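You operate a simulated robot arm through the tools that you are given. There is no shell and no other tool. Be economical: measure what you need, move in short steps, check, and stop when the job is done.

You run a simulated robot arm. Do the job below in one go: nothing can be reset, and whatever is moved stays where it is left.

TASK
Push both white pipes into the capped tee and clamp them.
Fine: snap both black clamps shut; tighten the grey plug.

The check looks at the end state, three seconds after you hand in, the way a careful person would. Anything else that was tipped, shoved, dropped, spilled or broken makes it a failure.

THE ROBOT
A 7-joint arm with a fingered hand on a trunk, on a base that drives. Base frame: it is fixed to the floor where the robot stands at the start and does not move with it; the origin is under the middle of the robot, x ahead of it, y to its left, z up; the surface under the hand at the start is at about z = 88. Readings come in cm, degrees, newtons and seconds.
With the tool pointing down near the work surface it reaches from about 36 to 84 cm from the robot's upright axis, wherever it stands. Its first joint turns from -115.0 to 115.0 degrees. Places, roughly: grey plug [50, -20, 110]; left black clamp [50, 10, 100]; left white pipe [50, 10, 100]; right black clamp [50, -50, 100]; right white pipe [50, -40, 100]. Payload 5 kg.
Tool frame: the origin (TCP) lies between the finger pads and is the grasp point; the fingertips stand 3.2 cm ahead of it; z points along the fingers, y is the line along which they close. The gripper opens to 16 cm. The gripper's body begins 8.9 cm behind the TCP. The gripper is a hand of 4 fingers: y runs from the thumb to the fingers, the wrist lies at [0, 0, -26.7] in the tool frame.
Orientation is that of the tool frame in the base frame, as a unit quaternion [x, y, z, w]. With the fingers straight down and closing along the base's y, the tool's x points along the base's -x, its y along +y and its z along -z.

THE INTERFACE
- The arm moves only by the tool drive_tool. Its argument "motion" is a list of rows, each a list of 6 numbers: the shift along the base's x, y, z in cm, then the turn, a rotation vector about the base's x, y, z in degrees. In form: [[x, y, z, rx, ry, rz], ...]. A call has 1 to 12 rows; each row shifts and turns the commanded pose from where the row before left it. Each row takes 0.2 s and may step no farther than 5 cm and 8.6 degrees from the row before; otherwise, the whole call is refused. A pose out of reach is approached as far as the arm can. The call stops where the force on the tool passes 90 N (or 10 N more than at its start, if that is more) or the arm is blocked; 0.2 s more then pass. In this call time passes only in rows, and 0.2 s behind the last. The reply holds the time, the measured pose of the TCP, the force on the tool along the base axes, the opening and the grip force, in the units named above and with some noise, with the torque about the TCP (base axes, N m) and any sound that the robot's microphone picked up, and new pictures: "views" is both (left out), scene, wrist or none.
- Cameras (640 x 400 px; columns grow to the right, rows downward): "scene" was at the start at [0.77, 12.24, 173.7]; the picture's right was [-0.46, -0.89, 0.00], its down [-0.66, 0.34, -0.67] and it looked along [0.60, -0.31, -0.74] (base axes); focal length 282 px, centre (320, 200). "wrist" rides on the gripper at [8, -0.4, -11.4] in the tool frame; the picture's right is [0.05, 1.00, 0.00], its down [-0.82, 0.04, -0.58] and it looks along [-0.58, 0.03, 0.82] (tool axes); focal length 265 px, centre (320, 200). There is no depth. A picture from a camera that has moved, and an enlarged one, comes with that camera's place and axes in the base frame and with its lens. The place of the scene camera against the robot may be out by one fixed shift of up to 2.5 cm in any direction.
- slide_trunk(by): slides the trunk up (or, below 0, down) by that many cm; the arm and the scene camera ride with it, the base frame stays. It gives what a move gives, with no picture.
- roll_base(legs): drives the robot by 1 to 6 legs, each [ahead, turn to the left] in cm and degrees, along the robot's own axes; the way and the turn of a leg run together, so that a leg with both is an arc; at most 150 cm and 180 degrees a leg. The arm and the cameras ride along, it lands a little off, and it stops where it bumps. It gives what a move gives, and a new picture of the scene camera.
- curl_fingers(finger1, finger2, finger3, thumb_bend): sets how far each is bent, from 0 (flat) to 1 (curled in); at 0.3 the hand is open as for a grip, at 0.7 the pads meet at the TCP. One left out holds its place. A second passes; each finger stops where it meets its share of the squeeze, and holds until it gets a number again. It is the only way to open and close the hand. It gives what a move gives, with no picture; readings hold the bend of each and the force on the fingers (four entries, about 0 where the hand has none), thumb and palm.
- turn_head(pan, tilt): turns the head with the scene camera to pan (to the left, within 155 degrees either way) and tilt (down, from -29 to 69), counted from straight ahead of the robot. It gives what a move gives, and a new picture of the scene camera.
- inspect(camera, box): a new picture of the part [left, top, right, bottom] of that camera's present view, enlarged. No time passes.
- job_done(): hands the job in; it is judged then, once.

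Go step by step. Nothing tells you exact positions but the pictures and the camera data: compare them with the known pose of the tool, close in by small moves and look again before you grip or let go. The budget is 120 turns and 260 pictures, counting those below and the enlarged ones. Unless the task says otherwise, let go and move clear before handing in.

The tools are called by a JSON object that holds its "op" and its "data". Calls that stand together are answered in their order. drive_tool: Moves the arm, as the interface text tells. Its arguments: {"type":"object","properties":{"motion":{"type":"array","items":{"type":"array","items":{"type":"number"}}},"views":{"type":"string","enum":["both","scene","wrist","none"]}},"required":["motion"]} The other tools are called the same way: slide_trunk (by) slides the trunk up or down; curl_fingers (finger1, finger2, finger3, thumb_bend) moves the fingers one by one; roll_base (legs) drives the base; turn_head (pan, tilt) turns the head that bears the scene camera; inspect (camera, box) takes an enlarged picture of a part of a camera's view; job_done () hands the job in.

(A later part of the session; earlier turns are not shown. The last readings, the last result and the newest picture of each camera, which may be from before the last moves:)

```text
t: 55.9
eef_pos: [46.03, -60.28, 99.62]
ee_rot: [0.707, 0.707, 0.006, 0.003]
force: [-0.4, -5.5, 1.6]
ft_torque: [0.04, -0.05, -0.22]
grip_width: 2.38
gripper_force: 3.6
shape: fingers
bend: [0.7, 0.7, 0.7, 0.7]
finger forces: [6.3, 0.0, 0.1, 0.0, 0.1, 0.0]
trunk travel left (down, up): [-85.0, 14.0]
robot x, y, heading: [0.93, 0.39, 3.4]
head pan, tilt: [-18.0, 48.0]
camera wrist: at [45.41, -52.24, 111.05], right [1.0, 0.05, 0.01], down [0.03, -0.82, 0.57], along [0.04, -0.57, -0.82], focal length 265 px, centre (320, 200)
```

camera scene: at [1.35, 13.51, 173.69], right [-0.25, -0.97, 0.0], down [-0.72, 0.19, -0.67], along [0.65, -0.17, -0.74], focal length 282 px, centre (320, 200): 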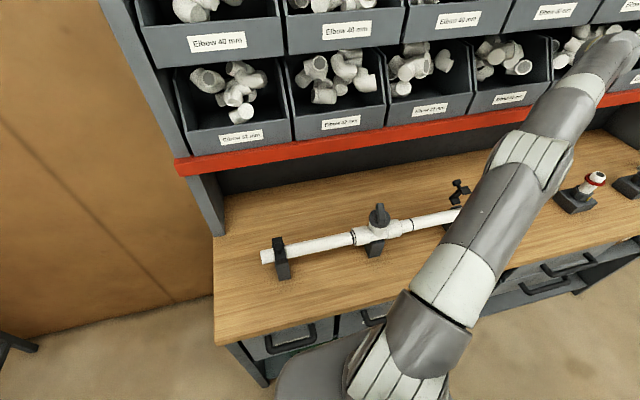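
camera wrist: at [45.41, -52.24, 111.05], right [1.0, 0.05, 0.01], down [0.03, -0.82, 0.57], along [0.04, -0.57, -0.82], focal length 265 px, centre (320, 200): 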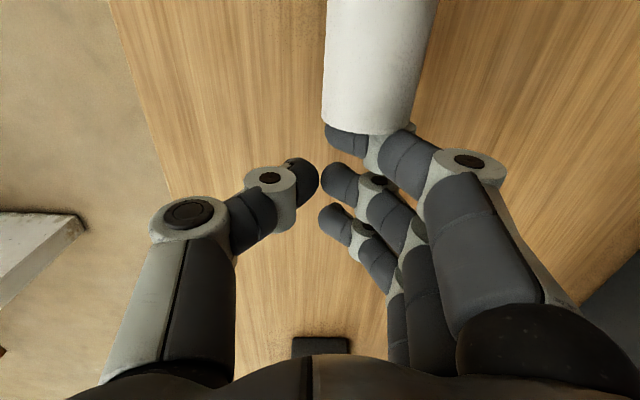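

Contact at about 6 N. Pushing on in small steps, stopping well under tipping force.

{"op": "drive_tool", "data": {"motion": [[0, 0.5, 0, 0, 0, 0], [0, 0.5, 0, 0, 0, 0], [0, 0.5, 0, 0, 0, 0], [0, 0.4, 0, 0, 0, 0]], "views": "wrist"}}

```text
t: 56.9
eef_pos: [46.14, -58.44, 99.7]
ee_rot: [0.707, 0.707, 0.007, 0.003]
force: [-0.6, -6.8, 2.5]
ft_torque: [0.08, -0.03, -0.2]
grip_width: 2.32
gripper_force: 3.4
shape: fingers
bend: [0.7, 0.7, 0.7, 0.7]
finger forces: [6.7, 0.0, 0.0, 0.0, 0.0, 0.0]
trunk travel left (down, up): [-85.0, 14.0]
robot x, y, heading: [1.11, 0.49, 3.6]
head pan, tilt: [-18.0, 48.0]
camera wrist: at [45.49, -50.37, 111.02], right [1.0, 0.05, 0.01], down [0.03, -0.82, 0.57], along [0.04, -0.57, -0.82], focal length 265 px, centre (320, 200)
```

wrist: 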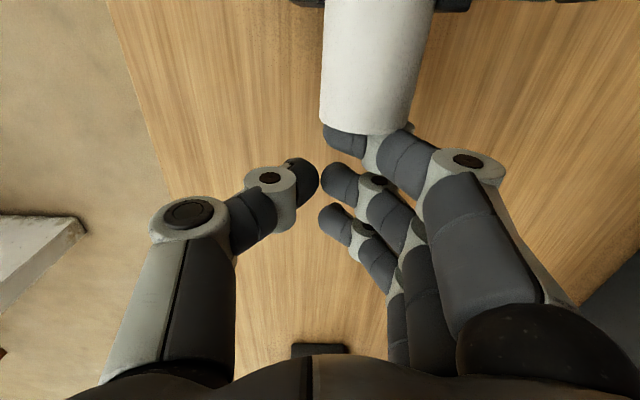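

{"op": "drive_tool", "data": {"motion": [[0, 0.4, 0, 0, 0, 0], [0, 0.4, 0, 0, 0, 0], [0, 0.3, 0, 0, 0, 0]], "views": "scene"}}

{"op": "inspect", "data": {"camera": "scene", "box": [340, 180, 500, 270]}}

```text
t: 57.7
eef_pos: [46.02, -57.41, 99.6]
ee_rot: [0.707, 0.707, 0.006, 0.003]
force: [0.6, -15.3, 0.5]
ft_torque: [-0.06, -0.01, -0.44]
grip_width: 2.39
gripper_force: 7.2
shape: fingers
bend: [0.7, 0.7, 0.7, 0.7]
finger forces: [14.8, 0.0, 0.0, 0.1, 0.0, 0.1]
trunk travel left (down, up): [-85.0, 14.0]
robot x, y, heading: [1.07, -0.28, 3.6]
head pan, tilt: [-18.0, 48.0]
camera scene: at [1.41, 13.42, 173.68], right [-0.25, -0.97, 0.0], down [-0.72, 0.19, -0.67], along [0.65, -0.17, -0.74], focal length 282 px, centre (320, 200)
```

scene: 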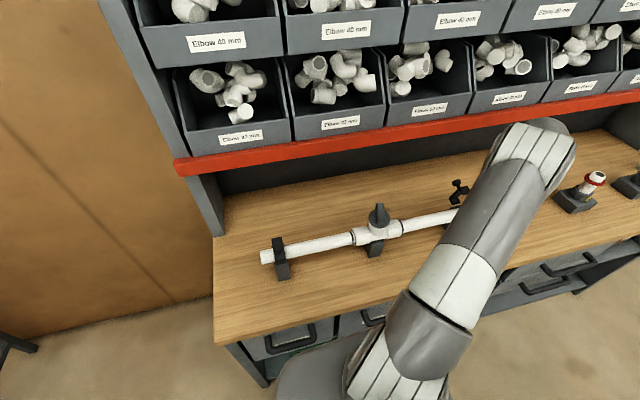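

```text
4.00 times, centred on (420, 225) of scene
camera zoom: at [1.41, 13.42, 173.68], right [-0.25, -0.97, 0.0], down [-0.72, 0.19, -0.67], along [0.65, -0.17, -0.74], focal length 1127 px, centre (-80, 100)
```

zoom: 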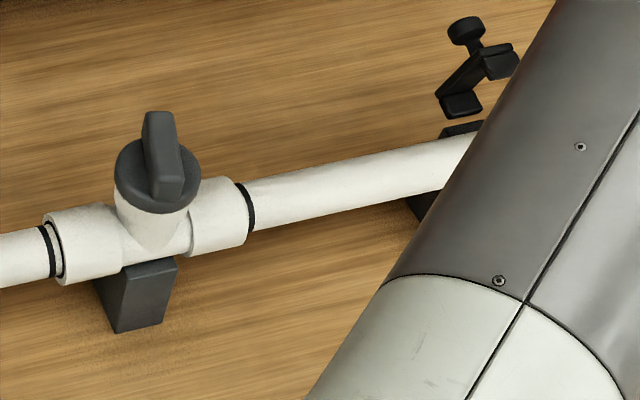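

The right mark has reached the tee mouth and force is rising. One last firm nudge, then back off.

{"op": "drive_tool", "data": {"motion": [[0, 0.4, 0, 0, 0, 0], [0, 0.3, 0, 0, 0, 0]], "views": "none"}}

{"op": "inspect", "data": {"camera": "scene", "box": [345, 195, 425, 260]}}

```text
t: 58.3
eef_pos: [45.98, -57.38, 99.64]
ee_rot: [0.707, 0.707, 0.005, 0.006]
force: [1.4, -43.1, 5.6]
ft_torque: [0.09, -0.15, -1.36]
grip_width: 2.45
gripper_force: 21.7
shape: fingers
bend: [0.7, 0.7, 0.7, 0.7]
finger forces: [42.8, 0.0, 0.1, 0.1, 0.0, 0.0]
trunk travel left (down, up): [-85.0, 14.0]
robot x, y, heading: [1.12, 0.57, 3.3]
head pan, tilt: [-18.0, 48.0]
```

```text
6.15 times, centred on (385, 228) of scene
camera zoom: at [1.43, 12.93, 173.74], right [-0.25, -0.97, 0.0], down [-0.72, 0.19, -0.67], along [0.65, -0.17, -0.74], focal length 1734 px, centre (-80, 31)
```

zoom: 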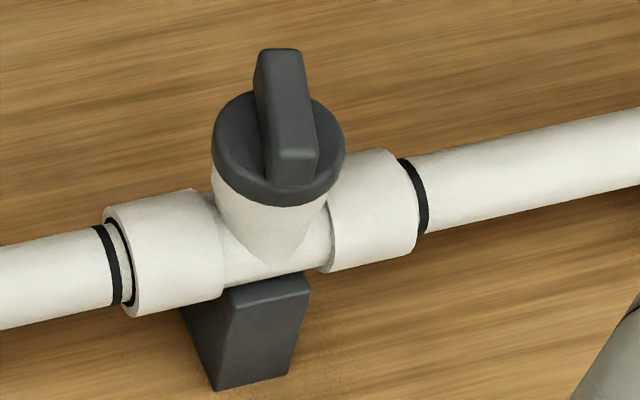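

Right pipe is seated. Backing off, lifting, and re-orienting for the right clamp.

{"op": "drive_tool", "data": {"motion": [[0, -1.5, 0, 0, 0, 0], [0, -1.5, 0, 0, 0, 0], [0, 0, 4.5, 0, 0, 0], [0, 0, 4.5, 0, 0, 0], [0, 0, 4.5, 0, 0, 0], [0, 0.5, 4.5, 0, 0, 0], [0, 3, 2, 0, 0, 0], [0, 4, 0, 0, 0, 0]], "views": "none"}}

{"op": "drive_tool", "data": {"motion": [[0, 0.5, 0, 0, 0, 8], [0, 0.5, 0, 0, 0, 8], [0, 0.5, 0, 0, 0, 8], [0, 0.5, 0, 0, 0, 8], [0, 0.5, 0, 0, 0, 8], [0, 0.5, 0, 0, 0, 8], [0, 0.5, 0, 0, 0, 8], [0, 0.5, 0, 0, 0, 8], [0, 0, 0, 0, 0, 8], [0, 0, 0, 0, 0, 8], [0, 0, 0, 0, 0, 8], [0, 0, 0, 0, 0, 2]], "views": "both"}}

```text
t: 60.1
eef_pos: [46.12, -52.05, 119.89]
ee_rot: [0.707, 0.707, 0.006, 0.003]
force: [0.8, 0.0, -0.4]
ft_torque: [-0.06, 0.0, 0.02]
grip_width: 2.32
gripper_force: 0.1
shape: fingers
bend: [0.7, 0.7, 0.7, 0.7]
finger forces: [0.1, 0.0, 0.0, 0.1, 0.0, 0.0]
trunk travel left (down, up): [-85.0, 14.0]
robot x, y, heading: [0.99, -0.22, 3.5]
head pan, tilt: [-18.0, 48.0]
```

```text
t: 62.7
eef_pos: [46.1, -48.15, 119.6]
ee_rot: [-0.001, 1.0, 0.007, -0.002]
force: [0.8, 0.3, 0.4]
ft_torque: [0.04, 0.0, -0.03]
grip_width: 2.31
gripper_force: 0.1
shape: fingers
bend: [0.7, 0.7, 0.7, 0.7]
finger forces: [0.1, 0.0, 0.1, 0.1, 0.0, 0.0]
trunk travel left (down, up): [-85.0, 14.0]
robot x, y, heading: [0.93, 0.13, 3.5]
head pan, tilt: [-18.0, 48.0]
camera scene: at [1.4, 13.64, 173.67], right [-0.25, -0.97, 0.0], down [-0.72, 0.19, -0.67], along [0.65, -0.17, -0.74], focal length 282 px, centre (320, 200)
camera wrist: at [38.1, -48.65, 131.04], right [-0.05, 1.0, 0.01], down [0.82, 0.04, 0.57], along [0.57, 0.04, -0.82], focal length 265 px, centre (320, 200)
```

scene: 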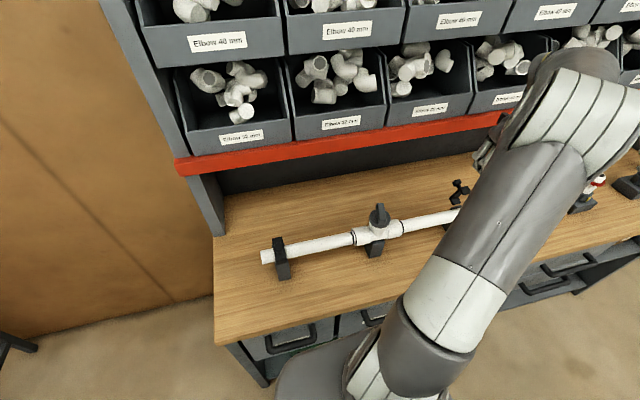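
wrist: 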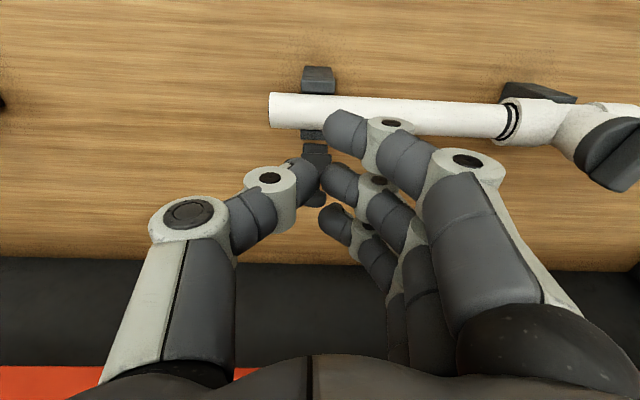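

The right clamp is at y≈-48.2. I'll tilt the hand 15° so the palm clears the shelf bar, go behind the knob, and look.

{"op": "drive_tool", "data": {"motion": [[0, -0.9, 0, 0, -7.5, 0], [0, -0.9, 0, 0, -7.5, 0], [4.5, 0, 0, 0, 0, 0], [4.5, 0, 0, 0, 0, 0], [4, 0, 0, 0, 0, 0], [1.5, 0, -2, 0, 0, 0]], "views": "wrist"}}

```text
t: 64.1
eef_pos: [60.46, -50.13, 117.69]
ee_rot: [0.0, 0.992, 0.008, 0.128]
force: [-0.4, -0.4, -0.2]
ft_torque: [-0.01, 0.0, 0.0]
grip_width: 2.29
gripper_force: 0.1
shape: fingers
bend: [0.7, 0.7, 0.7, 0.7]
finger forces: [0.1, 0.0, 0.0, 0.0, 0.1, 0.1]
trunk travel left (down, up): [-85.0, 14.0]
robot x, y, heading: [0.96, 0.5, 3.5]
head pan, tilt: [-18.0, 48.0]
camera wrist: at [49.78, -50.64, 126.63], right [-0.05, 1.0, 0.0], down [0.64, 0.03, 0.77], along [0.76, 0.04, -0.64], focal length 265 px, centre (320, 200)
```

wrist: 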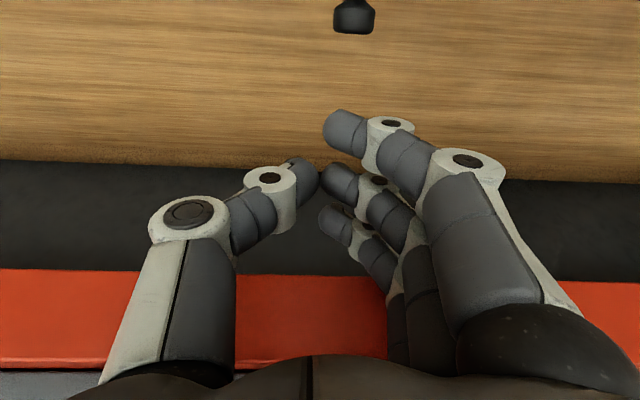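

Knob at [55.3, -48, 106]. Descending behind it.

{"op": "drive_tool", "data": {"motion": [[0.2, 0.3, -4, 0, 0, 0], [0, 0.3, -4, 0, 0, 0], [0, 0, -3, 0, 0, 0]], "views": "wrist"}}

```text
t: 64.9
eef_pos: [60.79, -49.19, 106.63]
ee_rot: [0.0, 0.992, 0.008, 0.128]
force: [0.9, 0.1, -0.4]
ft_torque: [0.01, -0.02, 0.02]
grip_width: 2.32
gripper_force: 0.0
shape: fingers
bend: [0.7, 0.7, 0.7, 0.7]
finger forces: [0.0, 0.1, 0.0, 0.0, 0.0, 0.1]
trunk travel left (down, up): [-85.0, 14.0]
robot x, y, heading: [0.93, 0.11, 3.2]
head pan, tilt: [-18.0, 48.0]
camera wrist: at [50.14, -49.77, 115.59], right [-0.05, 1.0, 0.0], down [0.64, 0.03, 0.77], along [0.76, 0.04, -0.64], focal length 265 px, centre (320, 200)
```

wrist: 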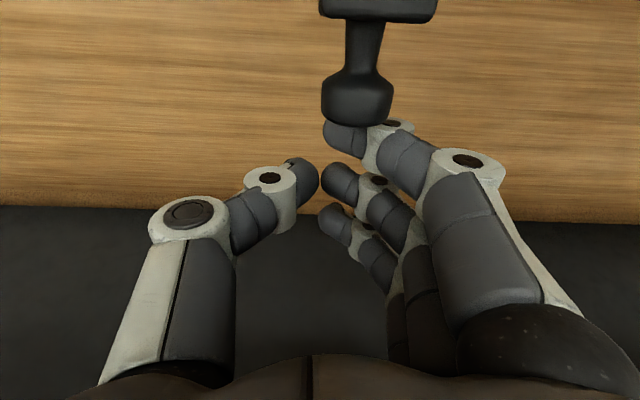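

Finger 1 sits right behind the knob with no contact forces. Sweeping toward -x.

{"op": "drive_tool", "data": {"motion": [[-1.2, 0, 0, 0, 0, 0], [-1.5, 0, 0, 0, 0, 0], [-1.5, 0, 0, 0, 0, 0], [-1.5, 0, 0, 0, 0, 0], [-1.2, 0, 0, 0, 0, 0], [-1, 0, 0, 0, 0, 0]], "views": "wrist"}}

```text
t: 66.3
eef_pos: [52.83, -49.27, 106.48]
ee_rot: [-0.002, 0.992, 0.008, 0.128]
force: [0.7, -0.6, 0.4]
ft_torque: [0.0, -0.02, 0.0]
grip_width: 2.38
gripper_force: 0.0
shape: fingers
bend: [0.7, 0.7, 0.7, 0.7]
finger forces: [0.0, 0.1, 0.0, 0.0, 0.0, 0.0]
trunk travel left (down, up): [-85.0, 14.0]
robot x, y, heading: [0.88, 0.25, 3.5]
head pan, tilt: [-18.0, 48.0]
camera wrist: at [42.14, -49.81, 115.52], right [-0.05, 1.0, 0.0], down [0.64, 0.03, 0.77], along [0.77, 0.04, -0.64], focal length 265 px, centre (320, 200)
```

wrist: 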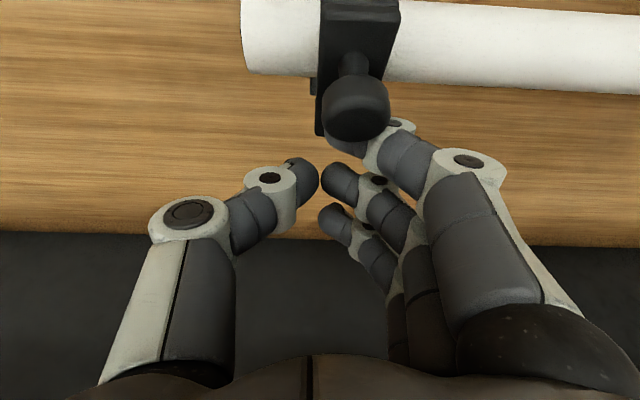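

{"op": "drive_tool", "data": {"motion": [[-1, 0, 0, 0, 0, 0], [-1, 0, 0, 0, 0, 0], [-0.6, 0, 0, 0, 0, 0], [-0.6, 0, 0, 0, 0, 0]], "views": "wrist"}}

```text
t: 67.3
eef_pos: [50.72, -49.27, 106.65]
ee_rot: [-0.004, 0.992, 0.008, 0.129]
force: [45.0, -3.5, -1.3]
ft_torque: [-0.13, -1.32, -0.42]
grip_width: 2.3
gripper_force: 21.8
shape: fingers
bend: [0.68, 0.7, 0.7, 0.7]
finger forces: [42.9, 0.1, 0.0, 0.0, 0.1, 0.0]
trunk travel left (down, up): [-85.0, 14.0]
robot x, y, heading: [0.85, 0.07, 3.3]
head pan, tilt: [-18.0, 48.0]
camera wrist: at [39.97, -49.69, 115.55], right [-0.06, 1.0, 0.0], down [0.64, 0.04, 0.77], along [0.77, 0.05, -0.64], focal length 265 px, centre (320, 200)
```

wrist: 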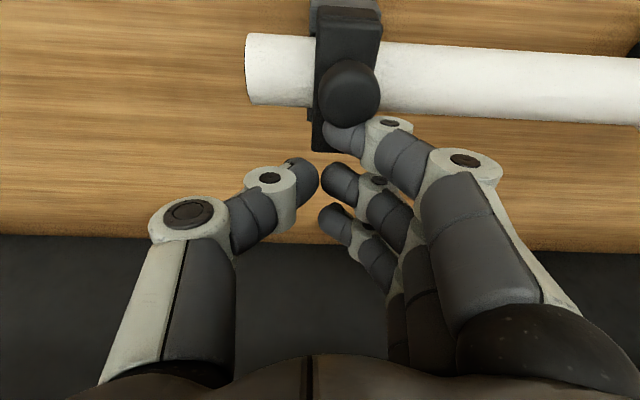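

{"op": "drive_tool", "data": {"motion": [[-0.5, 0, 0, 0, 0, 0], [-0.5, 0, 0, 0, 0, 0]], "views": "none"}}

{"op": "drive_tool", "data": {"motion": [[2, 0, 0, 0, 0, 0], [1.5, 0, 2, 0, 0, 0], [0, 0, 4, 0, 0, 0], [0, 0, 4, 0, 0, 0], [0, 0, 2, 0, 0, 0]], "views": "both"}}

{"op": "inspect", "data": {"camera": "wrist", "box": [280, 0, 440, 110]}}

```text
t: 67.9
eef_pos: [50.6, -49.08, 106.64]
ee_rot: [-0.006, 0.991, 0.008, 0.132]
force: [78.4, -7.5, -1.8]
ft_torque: [-0.3, -2.31, -0.57]
grip_width: 2.25
gripper_force: 37.7
shape: fingers
bend: [0.66, 0.7, 0.7, 0.7]
finger forces: [74.8, 0.0, 0.0, 0.0, 0.1, 0.1]
trunk travel left (down, up): [-85.0, 14.0]
robot x, y, heading: [1.01, 0.3, 3.9]
head pan, tilt: [-18.0, 48.0]
```

```text
t: 69.1
eef_pos: [51.95, -49.21, 118.77]
ee_rot: [-0.001, 0.992, 0.006, 0.128]
force: [0.0, 0.6, -0.5]
ft_torque: [-0.01, -0.02, -0.03]
grip_width: 2.34
gripper_force: 0.1
shape: fingers
bend: [0.7, 0.7, 0.7, 0.7]
finger forces: [0.0, 0.0, 0.0, 0.0, 0.0, 0.1]
trunk travel left (down, up): [-85.0, 14.0]
robot x, y, heading: [1.37, 0.31, 3.5]
head pan, tilt: [-18.0, 48.0]
camera scene: at [1.41, 13.65, 173.66], right [-0.25, -0.97, 0.0], down [-0.72, 0.19, -0.67], along [0.65, -0.17, -0.74], focal length 282 px, centre (320, 200)
camera wrist: at [41.35, -49.74, 127.71], right [-0.05, 1.0, 0.0], down [0.64, 0.03, 0.77], along [0.76, 0.04, -0.64], focal length 265 px, centre (320, 200)
```

scene: 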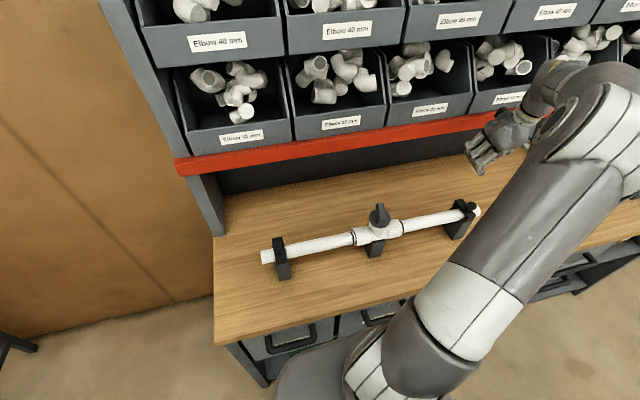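
wrist: 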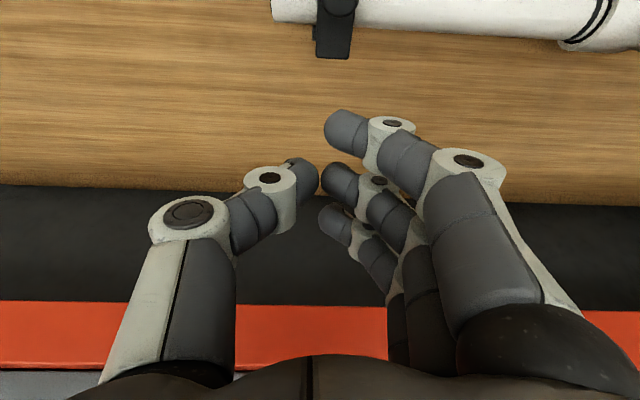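

```text
3.64 times, centred on (360, 55) of wrist
camera zoom: at [41.35, -49.74, 127.71], right [-0.05, 1.0, 0.0], down [0.64, 0.03, 0.77], along [0.76, 0.04, -0.64], focal length 965 px, centre (174, 727)
```

zoom: 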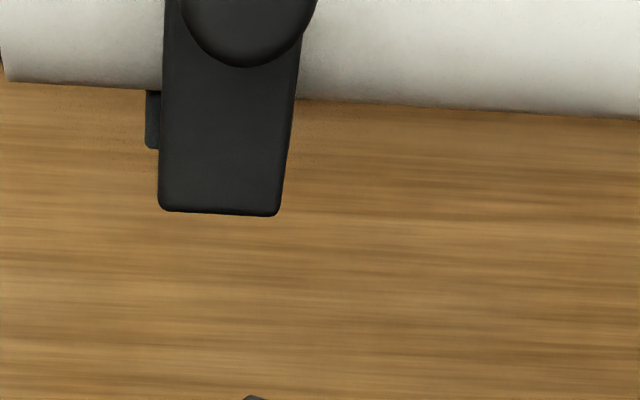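

{"op": "inspect", "data": {"camera": "scene", "box": [430, 190, 500, 250]}}

{"op": "inspect", "data": {"camera": "scene", "box": [245, 225, 315, 285]}}

```text
6.67 times, centred on (465, 220) of scene
camera zoom: at [1.41, 13.65, 173.66], right [-0.25, -0.97, 0.0], down [-0.72, 0.19, -0.67], along [0.65, -0.17, -0.74], focal length 1879 px, centre (-647, 67)
```

zoom: 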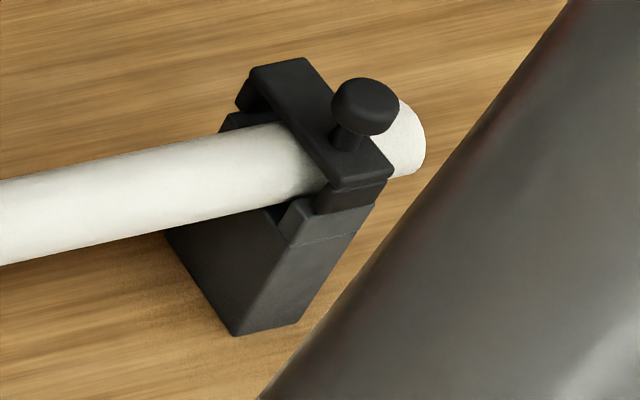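

```text
6.67 times, centred on (280, 255) of scene
camera zoom: at [1.41, 13.65, 173.66], right [-0.25, -0.97, 0.0], down [-0.72, 0.19, -0.67], along [0.65, -0.17, -0.74], focal length 1879 px, centre (587, -167)
```

zoom: 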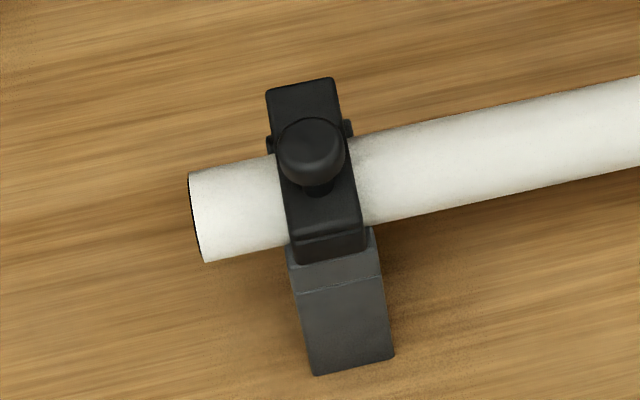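

Both flaps lie over the pipes with front lips on the posts. I'll press the right one down with the fist as well, and compare.

{"op": "curl_fingers", "data": {"finger1": 1, "finger2": 1, "finger3": 1, "thumb_bend": 0.3}}

{"op": "drive_tool", "data": {"motion": [[-1, 0, 0.5, 0, 7.5, 0], [-1, 0, 0, 0, 7.5, 0], [-0.8, 0.1, 0, 0, 0, -8], [-0.8, 0.1, 0, 0, 0, -8], [-0.8, 0.1, 0, 0, 0, -8], [-0.8, 0.1, 0, 0, 0, -8], [-0.8, 0.1, 0, 0, 0, -8], [-0.8, 0.1, 0, 0, 0, -8], [-0.8, 0.1, 0, 0, 0, -8], [-0.8, 0.1, 0, 0, 0, -8], [-0.6, 0.1, 0, 0, 0, -8], [0, 0.1, 0, 0, 0, -8]], "views": "none"}}

{"op": "drive_tool", "data": {"motion": [[0, 0, 0, 0, 0, -8], [0, 0, -3, 0, 0, -2], [0, 0, -4, 0, 0, 0], [0, 0, -4, 0, 0, 0]], "views": "both"}}

```text
t: 70.1
eef_pos: [52.11, -49.16, 118.67]
ee_rot: [-0.001, 0.992, 0.007, 0.127]
force: [-0.4, -0.7, -0.6]
ft_torque: [-0.02, -0.01, 0.01]
grip_width: 7.8
gripper_force: 0.1
shape: fingers
bend: [1.0, 1.0, 1.0, 0.3]
finger forces: [0.0, 0.0, 0.0, 0.1, 0.0, 0.0]
trunk travel left (down, up): [-85.0, 14.0]
robot x, y, heading: [0.52, 0.3, 3.5]
head pan, tilt: [-18.0, 48.0]
```

```text
t: 72.7
eef_pos: [43.17, -48.28, 119.17]
ee_rot: [0.643, 0.766, 0.006, 0.003]
force: [-0.2, -0.2, -0.5]
ft_torque: [0.03, 0.01, -0.04]
grip_width: 7.8
gripper_force: 0.1
shape: fingers
bend: [1.0, 1.0, 1.0, 0.3]
finger forces: [0.1, 0.0, 0.1, 0.0, 0.1, 0.0]
trunk travel left (down, up): [-85.0, 14.0]
robot x, y, heading: [0.78, 0.28, 3.3]
head pan, tilt: [-18.0, 48.0]
```

```text
t: 73.7
eef_pos: [43.21, -48.39, 108.01]
ee_rot: [0.707, 0.707, 0.007, 0.003]
force: [0.1, 0.2, 0.4]
ft_torque: [0.02, 0.0, -0.02]
grip_width: 7.81
gripper_force: 0.1
shape: fingers
bend: [1.0, 1.0, 1.0, 0.3]
finger forces: [0.0, 0.0, 0.0, 0.0, 0.0, 0.0]
trunk travel left (down, up): [-85.0, 14.0]
robot x, y, heading: [1.11, 0.38, 3.5]
head pan, tilt: [-18.0, 48.0]
camera scene: at [1.46, 13.53, 173.68], right [-0.25, -0.97, 0.0], down [-0.72, 0.19, -0.67], along [0.65, -0.17, -0.74], focal length 282 px, centre (320, 200)
camera wrist: at [42.57, -40.43, 119.44], right [1.0, 0.05, 0.01], down [0.03, -0.82, 0.57], along [0.04, -0.57, -0.82], focal length 265 px, centre (320, 200)
```

scene: 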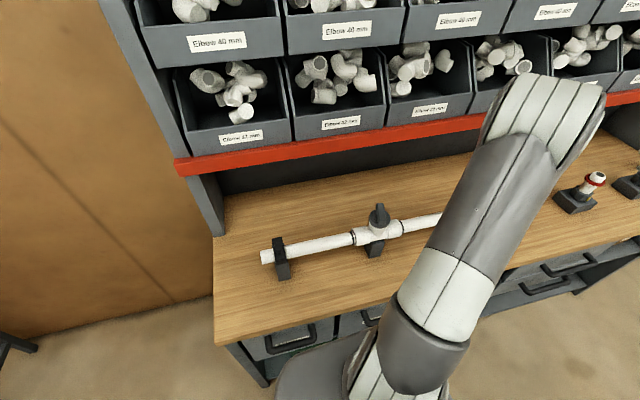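
wrist: 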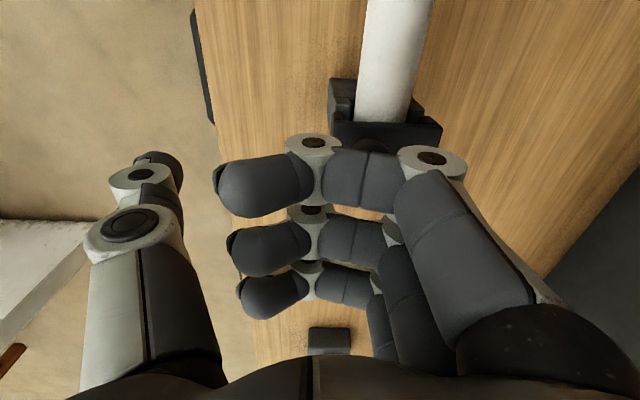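

{"op": "drive_tool", "data": {"motion": [[0, 0, -2.5, 0, 0, 0], [0, 0, -1, 0, 0, 0], [0, 0, -0.6, 0, 0, 0], [0, 0, -0.6, 0, 0, 0], [0, 0, -0.5, 0, 0, 0], [0, 0, -0.4, 0, 0, 0], [0, 0, -0.4, 0, 0, 0]], "views": "none"}}

```text
t: 75.3
eef_pos: [43.22, -48.37, 102.76]
ee_rot: [0.707, 0.707, 0.006, 0.01]
force: [6.4, -5.6, 46.6]
ft_torque: [0.1, -0.73, -0.09]
grip_width: 7.8
gripper_force: 23.0
shape: fingers
bend: [1.0, 1.0, 1.0, 0.3]
finger forces: [0.0, 46.0, 0.1, 0.1, 0.1, 0.1]
trunk travel left (down, up): [-85.0, 14.0]
robot x, y, heading: [1.36, 0.31, 3.4]
head pan, tilt: [-18.0, 48.0]
```

Same contact height as on the left, so both are at the same closed angle. A bit more pressure, then lift.

{"op": "drive_tool", "data": {"motion": [[0, 0, -0.4, 0, 0, 0], [0, 0, -0.3, 0, 0, 0]], "views": "none"}}

{"op": "drive_tool", "data": {"motion": [[0, 0, 3, 0, 0, 0], [0, 0, 4, 0, 0, 0], [0, 0, 4, 0, 0, 0], [0, 3, 3, 0, 0, 0], [0, 4.5, 1.5, 0, 0, 0], [0, 4.5, 1.5, 0, 0, 0], [0, 4.9, 0.5, 0, 0, 0], [0, 4.9, 0.5, 0, 0, 0], [0, 4.9, 0, 0, 0, 0]], "views": "both"}}

{"op": "inspect", "data": {"camera": "scene", "box": [430, 190, 500, 250]}}

```text
t: 75.9
eef_pos: [43.35, -48.34, 102.53]
ee_rot: [0.707, 0.707, 0.006, 0.013]
force: [2.9, -1.5, 74.1]
ft_torque: [0.14, -1.71, -0.02]
grip_width: 7.81
gripper_force: 36.6
shape: fingers
bend: [1.0, 1.0, 1.0, 0.3]
finger forces: [0.1, 73.6, 0.1, 0.1, 0.0, 0.0]
trunk travel left (down, up): [-85.0, 14.0]
robot x, y, heading: [0.78, 0.31, 3.6]
head pan, tilt: [-18.0, 48.0]
```

```text
t: 77.9
eef_pos: [43.27, -21.51, 119.52]
ee_rot: [0.707, 0.707, 0.006, 0.004]
force: [0.3, 0.4, -0.4]
ft_torque: [-0.03, -0.01, -0.02]
grip_width: 7.79
gripper_force: 0.2
shape: fingers
bend: [1.0, 1.0, 1.0, 0.3]
finger forces: [0.0, 0.1, 0.1, 0.0, 0.0, 0.0]
trunk travel left (down, up): [-85.0, 14.0]
robot x, y, heading: [1.12, 0.17, 3.9]
head pan, tilt: [-18.0, 48.0]
camera scene: at [1.34, 13.81, 173.65], right [-0.25, -0.97, 0.0], down [-0.72, 0.19, -0.67], along [0.65, -0.17, -0.74], focal length 282 px, centre (320, 200)
camera wrist: at [42.62, -13.39, 130.9], right [1.0, 0.05, 0.01], down [0.03, -0.82, 0.57], along [0.04, -0.57, -0.82], focal length 265 px, centre (320, 200)
```

scene: 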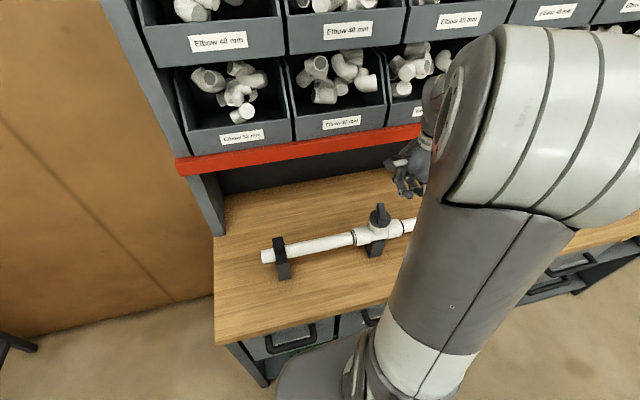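
wrist: 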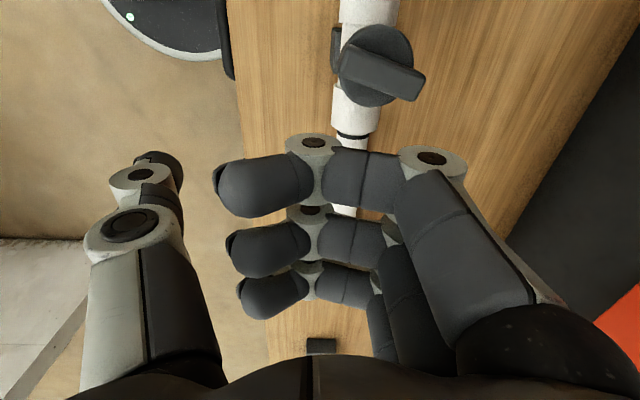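

```text
6.67 times, centred on (465, 220) of scene
camera zoom: at [1.34, 13.81, 173.65], right [-0.25, -0.97, 0.0], down [-0.72, 0.19, -0.67], along [0.65, -0.17, -0.74], focal length 1879 px, centre (-647, 67)
```

zoom: 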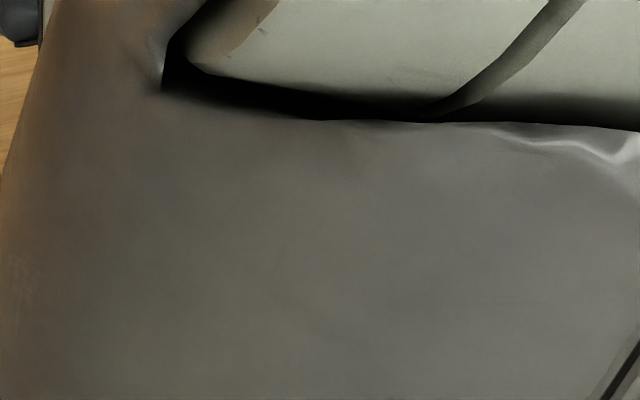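

Now the plug: its wing runs about -18° from x, centred near [47.5, -16.2]. I'll yaw to match, open the hand and view it from above.

{"op": "drive_tool", "data": {"motion": [[0.5, 0.5, 0.5, 0, 0, 8], [0.5, 0.5, 0.5, 0, 0, 8], [0.5, 0.5, 0.5, 0, 0, 8], [0.5, 0.5, 0.5, 0, 0, 8], [0.5, 0.5, 0.5, 0, 0, 8], [0.5, 0.5, 0, 0, 0, 8], [0.5, 0.5, 0, 0, 0, 8], [0.5, 0.5, 0, 0, 0, 8], [0.3, 1, 0, 0, 0, 8]], "views": "none"}}

{"op": "curl_fingers", "data": {"finger1": 0.35, "finger2": 0.35, "finger3": 0.35, "thumb_bend": 0.35}}

{"op": "drive_tool", "data": {"motion": [[0, 0.2, -1, 0, 0, 0]], "views": "both"}}

```text
t: 79.9
eef_pos: [47.66, -16.56, 121.98]
ee_rot: [0.154, 0.988, 0.007, -0.002]
force: [0.2, 0.6, -0.4]
ft_torque: [0.0, 0.03, 0.01]
grip_width: 7.8
gripper_force: 0.1
shape: fingers
bend: [1.0, 1.0, 1.0, 0.3]
finger forces: [0.0, 0.1, 0.1, 0.0, 0.0, 0.0]
trunk travel left (down, up): [-85.0, 14.0]
robot x, y, heading: [1.55, 0.36, 3.7]
head pan, tilt: [-18.0, 48.0]
```

```text
t: 80.9
eef_pos: [47.65, -16.47, 121.98]
ee_rot: [0.156, 0.988, 0.008, -0.001]
force: [0.1, -0.3, 0.3]
ft_torque: [-0.01, 0.03, -0.01]
grip_width: 15.1
gripper_force: 0.1
shape: fingers
bend: [0.35, 0.35, 0.35, 0.35]
finger forces: [0.0, 0.1, 0.0, 0.0, 0.0, 0.1]
trunk travel left (down, up): [-85.0, 14.0]
robot x, y, heading: [1.15, 0.45, 3.9]
head pan, tilt: [-18.0, 48.0]
```

```text
t: 81.3
eef_pos: [47.61, -16.28, 121.01]
ee_rot: [0.156, 0.988, 0.007, -0.002]
force: [0.0, -0.5, -0.1]
ft_torque: [0.02, -0.03, -0.02]
grip_width: 15.15
gripper_force: 0.1
shape: fingers
bend: [0.35, 0.35, 0.35, 0.35]
finger forces: [0.0, 0.0, 0.0, 0.1, 0.1, 0.0]
trunk travel left (down, up): [-85.0, 14.0]
robot x, y, heading: [1.34, 0.3, 3.7]
head pan, tilt: [-18.0, 48.0]
camera scene: at [1.43, 13.65, 173.67], right [-0.25, -0.97, 0.0], down [-0.72, 0.19, -0.67], along [0.65, -0.17, -0.74], focal length 282 px, centre (320, 200)
camera wrist: at [39.8, -14.36, 132.42], right [0.26, 0.97, 0.01], down [0.79, -0.22, 0.57], along [0.56, -0.14, -0.82], focal length 265 px, centre (320, 200)
```

scene: 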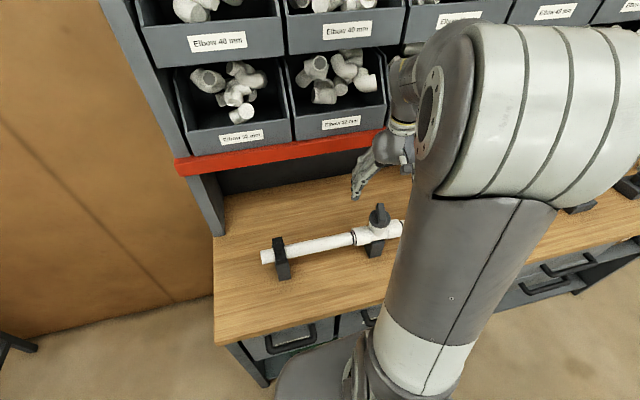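
wrist: 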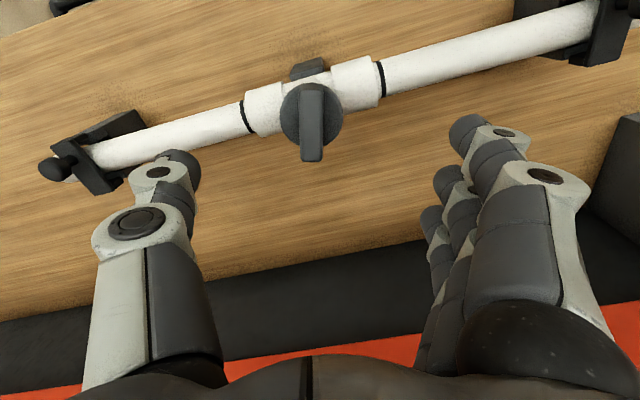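

The wing is aligned with the hand; I'll centre at [48.1, -17] and lower to 112.

{"op": "drive_tool", "data": {"motion": [[0.5, -0.8, -3, 0, 0, 0], [0, 0, -3, 0, 0, 0], [0, 0, -3, 0, 0, 0]], "views": "wrist"}}

{"op": "inspect", "data": {"camera": "scene", "box": [330, 140, 430, 260]}}

```text
t: 82.1
eef_pos: [48.16, -17.34, 111.94]
ee_rot: [0.155, 0.988, 0.007, -0.001]
force: [0.1, -0.5, -0.2]
ft_torque: [0.03, 0.02, 0.0]
grip_width: 15.16
gripper_force: 0.1
shape: fingers
bend: [0.35, 0.35, 0.35, 0.35]
finger forces: [0.0, 0.0, 0.0, 0.0, 0.0, 0.1]
trunk travel left (down, up): [-85.0, 14.0]
robot x, y, heading: [1.2, 0.13, 3.7]
head pan, tilt: [-18.0, 48.0]
camera wrist: at [40.31, -15.31, 123.29], right [0.26, 0.97, 0.01], down [0.79, -0.22, 0.57], along [0.56, -0.14, -0.82], focal length 265 px, centre (320, 200)
```

wrist: 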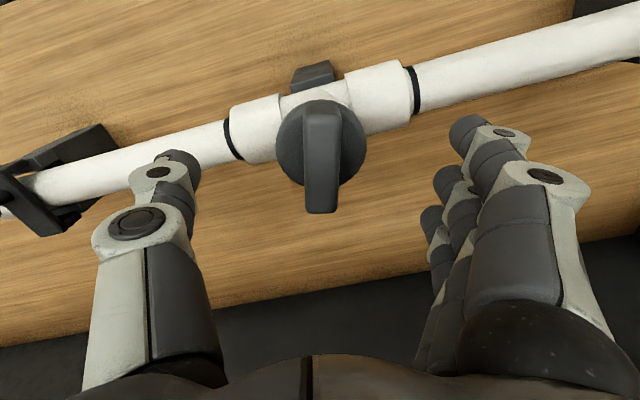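

```text
3.33 times, centred on (380, 200) of scene
camera zoom: at [1.52, 13.58, 173.67], right [-0.25, -0.97, 0.0], down [-0.72, 0.19, -0.67], along [0.65, -0.17, -0.74], focal length 939 px, centre (120, 200)
```

zoom: 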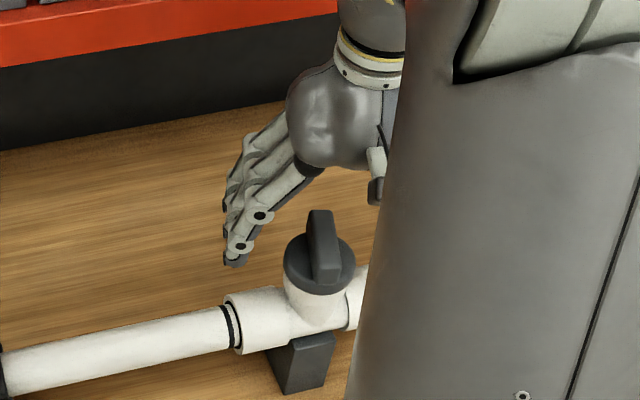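

Disc top is about z 106.8 and the wing ~2 cm thick. Lowering to 110.6 and closing on the wing.

{"op": "drive_tool", "data": {"motion": [[0, 0.2, -1.4, 0, 0, 0]], "views": "none"}}

{"op": "curl_fingers", "data": {"finger1": 0.65, "finger2": 0.65, "finger3": 0.65, "thumb_bend": 0.65}}

{"op": "curl_fingers", "data": {"finger1": 0.85, "finger2": 0.85, "finger3": 0.85, "thumb_bend": 0.85}}

{"op": "drive_tool", "data": {"motion": [[0, 0, 0, 0, 0, -1]], "views": "both"}}

```text
t: 82.5
eef_pos: [48.04, -17.01, 110.6]
ee_rot: [0.157, 0.988, 0.007, -0.001]
force: [0.8, -0.3, 0.3]
ft_torque: [0.01, 0.01, -0.03]
grip_width: 15.13
gripper_force: 0.0
shape: fingers
bend: [0.35, 0.35, 0.35, 0.35]
finger forces: [0.1, 0.1, 0.0, 0.0, 0.0, 0.0]
trunk travel left (down, up): [-85.0, 14.0]
robot x, y, heading: [0.88, -0.08, 3.3]
head pan, tilt: [-18.0, 48.0]
```

```text
t: 83.5
eef_pos: [48.05, -17.02, 110.6]
ee_rot: [0.156, 0.988, 0.007, -0.002]
force: [0.8, -0.7, -1.1]
ft_torque: [0.04, 0.05, 0.0]
grip_width: 3.85
gripper_force: 0.6
shape: fingers
bend: [0.65, 0.65, 0.64, 0.65]
finger forces: [0.0, 0.2, 0.3, 0.1, 1.0, 0.0]
trunk travel left (down, up): [-85.0, 14.0]
robot x, y, heading: [0.98, -0.17, 3.5]
head pan, tilt: [-18.0, 48.0]
```

```text
t: 84.5
eef_pos: [48.03, -16.92, 110.49]
ee_rot: [0.156, 0.988, 0.008, -0.003]
force: [-0.7, 2.7, -15.3]
ft_torque: [0.19, -0.05, 0.01]
grip_width: 3.46
gripper_force: 19.9
shape: fingers
bend: [0.68, 0.67, 0.66, 0.67]
finger forces: [6.9, 7.0, 6.8, 0.0, 18.5, 0.1]
trunk travel left (down, up): [-85.0, 14.0]
robot x, y, heading: [0.74, 0.1, 3.6]
head pan, tilt: [-18.0, 48.0]
```

```text
t: 84.9
eef_pos: [48.08, -17.05, 110.46]
ee_rot: [0.165, 0.986, 0.007, -0.003]
force: [-2.3, 1.8, -18.8]
ft_torque: [0.15, -0.02, 0.03]
grip_width: 3.45
gripper_force: 19.9
shape: fingers
bend: [0.67, 0.67, 0.66, 0.67]
finger forces: [6.7, 6.8, 6.8, 0.0, 18.5, 0.1]
trunk travel left (down, up): [-85.0, 14.0]
robot x, y, heading: [1.15, -0.13, 3.7]
head pan, tilt: [-18.0, 48.0]
camera scene: at [1.51, 13.64, 173.66], right [-0.25, -0.97, 0.0], down [-0.72, 0.19, -0.67], along [0.65, -0.17, -0.74], focal length 282 px, centre (320, 200)
camera wrist: at [40.28, -14.88, 121.93], right [0.28, 0.96, 0.01], down [0.79, -0.23, 0.57], along [0.55, -0.15, -0.82], focal length 265 px, centre (320, 200)
```

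scene: 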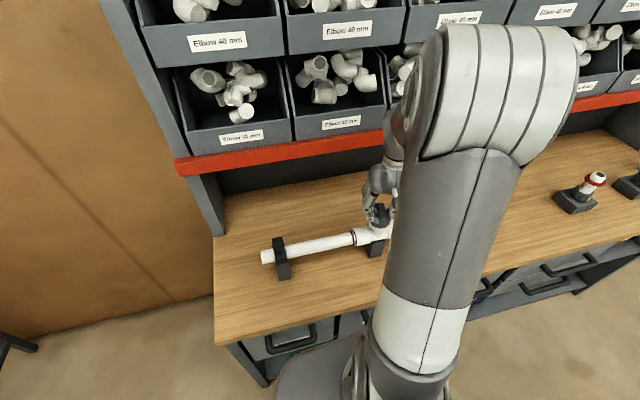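
wrist: 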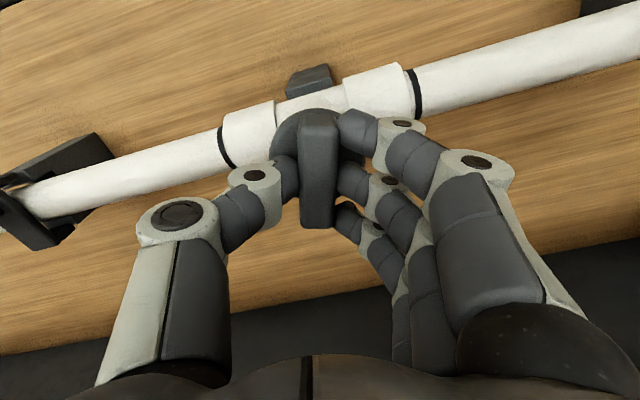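

Firm grip on the wing. Turning clockwise (-z), watching torque.

{"op": "drive_tool", "data": {"motion": [[0, 0, -0.3, 0, 0, -6], [0, 0, 0, 0, 0, -8], [0, 0, 0, 0, 0, -8], [0, 0, 0, 0, 0, -8]], "views": "wrist"}}

```text
t: 85.9
eef_pos: [48.06, -17.01, 110.3]
ee_rot: [0.415, 0.91, 0.008, 0.002]
force: [2.5, 0.2, 9.3]
ft_torque: [0.07, -0.11, 0.02]
grip_width: 3.38
gripper_force: 24.3
shape: fingers
bend: [0.68, 0.68, 0.67, 0.67]
finger forces: [8.4, 8.5, 8.3, 0.0, 23.2, 0.0]
trunk travel left (down, up): [-85.0, 14.0]
robot x, y, heading: [1.19, 0.11, 3.3]
head pan, tilt: [-18.0, 48.0]
camera wrist: at [42.33, -11.27, 121.75], right [0.72, 0.69, 0.02], down [0.56, -0.6, 0.58], along [0.41, -0.41, -0.82], focal length 265 px, centre (320, 200)
```

wrist: 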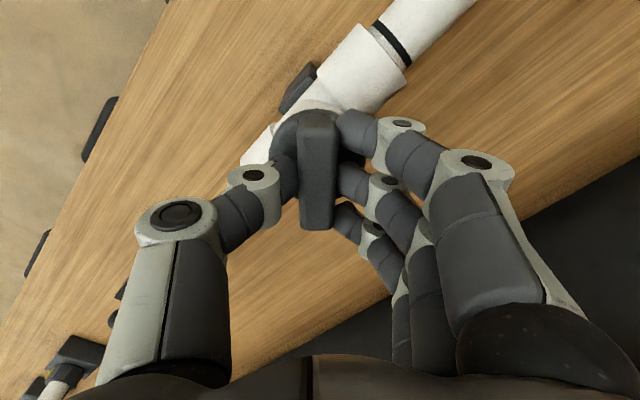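

The plug turns easily with the hand. Continue clockwise.

{"op": "drive_tool", "data": {"motion": [[0, 0, 0, 0, 0, -8], [0, 0, 0, 0, 0, -8], [0, 0, 0, 0, 0, -8], [0, 0, 0, 0, 0, -8], [0, 0, 0, 0, 0, -8]], "views": "wrist"}}

```text
t: 87.1
eef_pos: [48.04, -17.14, 110.27]
ee_rot: [0.702, 0.712, 0.006, 0.004]
force: [7.0, -6.3, 16.3]
ft_torque: [-0.15, -0.4, 0.05]
grip_width: 3.4
gripper_force: 25.8
shape: fingers
bend: [0.69, 0.68, 0.67, 0.67]
finger forces: [9.9, 9.9, 9.8, 0.0, 21.9, 0.1]
trunk travel left (down, up): [-85.0, 14.0]
robot x, y, heading: [1.01, 0.12, 3.6]
head pan, tilt: [-18.0, 48.0]
camera wrist: at [47.27, -9.03, 121.72], right [1.0, 0.07, 0.02], down [0.04, -0.82, 0.57], along [0.05, -0.57, -0.82], focal length 265 px, centre (320, 200)
```

wrist: 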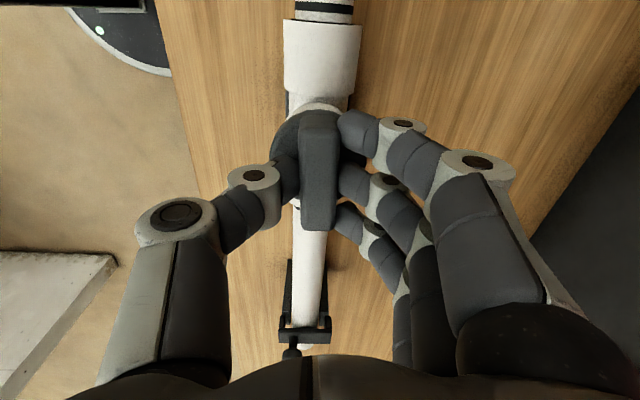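

70° done and still low torque. Continuing.

{"op": "drive_tool", "data": {"motion": [[-0.1, 0.1, 0.2, 0, 0, -8], [0, 0, 0, 0, 0, -8], [0, 0, 0, 0, 0, -8], [0, 0, 0, 0, 0, -8]], "views": "wrist"}}

```text
t: 88.1
eef_pos: [47.71, -17.06, 110.31]
ee_rot: [0.871, 0.492, 0.005, 0.003]
force: [1.5, -10.4, 3.6]
ft_torque: [-0.24, -0.19, 1.12]
grip_width: 2.66
gripper_force: 36.6
shape: fingers
bend: [0.71, 0.66, 0.61, 0.68]
finger forces: [2.8, 24.9, 11.7, 0.0, 34.4, 0.0]
trunk travel left (down, up): [-85.0, 14.0]
robot x, y, heading: [0.95, 0.03, 3.3]
head pan, tilt: [-18.0, 48.0]
camera wrist: at [51.32, -9.83, 121.78], right [0.88, -0.47, 0.01], down [-0.39, -0.72, 0.57], along [-0.26, -0.51, -0.82], focal length 265 px, centre (320, 200)
```

wrist: 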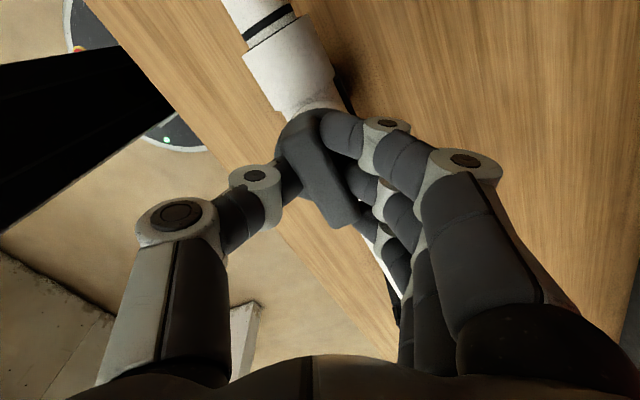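

Torque rose to 1.1 N·m and the wing stopped about parallel to the pipe. I'll regrip squarely and check that it is really tight.

{"op": "curl_fingers", "data": {"finger1": 0.5, "finger2": 0.5, "finger3": 0.5, "thumb_bend": 0.5}}

{"op": "drive_tool", "data": {"motion": [[0.2, 0, 0, 0, 0, 8], [0.2, 0, 0, 0, 0, 8], [0, 0, 0, 0, 0, 7]], "views": "wrist"}}

```text
t: 89.1
eef_pos: [47.97, -16.87, 110.56]
ee_rot: [0.87, 0.493, 0.006, 0.005]
force: [0.4, 0.7, -0.9]
ft_torque: [0.0, 0.01, 0.01]
grip_width: 9.06
gripper_force: 0.1
shape: fingers
bend: [0.5, 0.5, 0.5, 0.5]
finger forces: [0.0, 0.1, 0.1, 0.0, 0.0, 0.0]
trunk travel left (down, up): [-85.0, 14.0]
robot x, y, heading: [1.31, 0.13, 3.3]
head pan, tilt: [-18.0, 48.0]
```

```text
t: 89.9
eef_pos: [48.31, -16.88, 110.41]
ee_rot: [0.754, 0.656, 0.006, 0.003]
force: [0.1, -0.7, 0.4]
ft_torque: [0.0, 0.02, -0.02]
grip_width: 9.06
gripper_force: 0.1
shape: fingers
bend: [0.5, 0.5, 0.5, 0.5]
finger forces: [0.0, 0.0, 0.0, 0.1, 0.0, 0.0]
trunk travel left (down, up): [-85.0, 14.0]
robot x, y, heading: [0.57, -0.03, 3.5]
head pan, tilt: [-18.0, 48.0]
camera wrist: at [48.75, -8.8, 121.89], right [1.0, -0.09, 0.01], down [-0.08, -0.82, 0.57], along [-0.04, -0.57, -0.82], focal length 265 px, centre (320, 200)
```

wrist: 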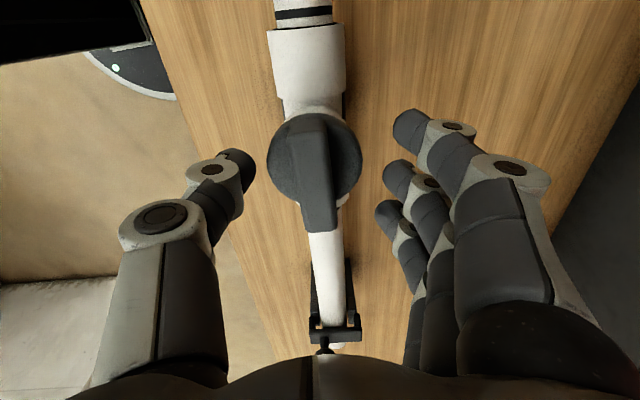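

{"op": "drive_tool", "data": {"motion": [[-0.2, 0, 0, 0, 0, 5]], "views": "none"}}

{"op": "curl_fingers", "data": {"finger1": 0.9, "finger2": 0.9, "finger3": 0.9, "thumb_bend": 0.9}}

{"op": "drive_tool", "data": {"motion": [[0, 0, 0, 0, 0, -5], [0, 0, 0, 0, 0, -5], [0, 0, 0, 0, 0, -4]], "views": "wrist"}}

```text
t: 90.3
eef_pos: [48.08, -16.89, 110.42]
ee_rot: [0.725, 0.689, 0.007, 0.003]
force: [0.2, -0.5, -0.2]
ft_torque: [-0.02, -0.01, 0.0]
grip_width: 9.05
gripper_force: 0.0
shape: fingers
bend: [0.5, 0.5, 0.5, 0.5]
finger forces: [0.0, 0.0, 0.0, 0.0, 0.0, 0.0]
trunk travel left (down, up): [-85.0, 14.0]
robot x, y, heading: [0.73, 0.38, 3.4]
head pan, tilt: [-18.0, 48.0]
```

```text
t: 91.3
eef_pos: [48.03, -16.95, 110.3]
ee_rot: [0.725, 0.689, 0.006, 0.003]
force: [-0.3, 1.6, -14.5]
ft_torque: [0.02, -0.16, 0.01]
grip_width: 3.35
gripper_force: 19.6
shape: fingers
bend: [0.68, 0.67, 0.66, 0.67]
finger forces: [6.5, 6.7, 6.7, 0.0, 19.3, 0.0]
trunk travel left (down, up): [-85.0, 14.0]
robot x, y, heading: [1.14, 0.29, 3.5]
head pan, tilt: [-18.0, 48.0]
```

```text
t: 92.1
eef_pos: [48.21, -16.86, 110.41]
ee_rot: [0.804, 0.595, 0.006, 0.004]
force: [1.0, 1.7, -9.0]
ft_torque: [-0.15, -0.18, 1.17]
grip_width: 2.96
gripper_force: 28.2
shape: fingers
bend: [0.7, 0.67, 0.64, 0.67]
finger forces: [3.1, 10.0, 16.0, 0.0, 27.5, 0.1]
trunk travel left (down, up): [-85.0, 14.0]
robot x, y, heading: [0.88, -0.17, 3.4]
head pan, tilt: [-18.0, 48.0]
camera wrist: at [49.84, -9.02, 121.84], right [0.97, -0.24, 0.01], down [-0.21, -0.79, 0.57], along [-0.13, -0.56, -0.82], focal length 265 px, centre (320, 200)
```

wrist: 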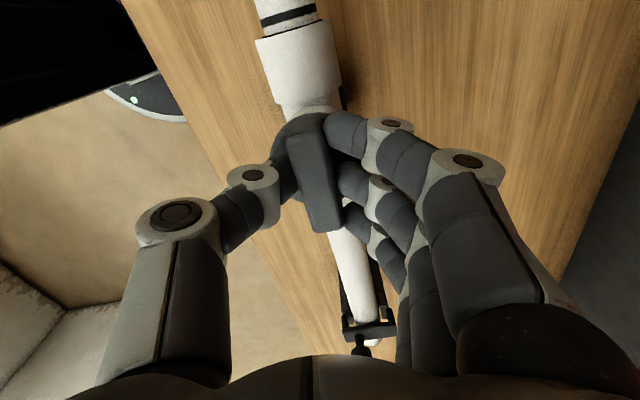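

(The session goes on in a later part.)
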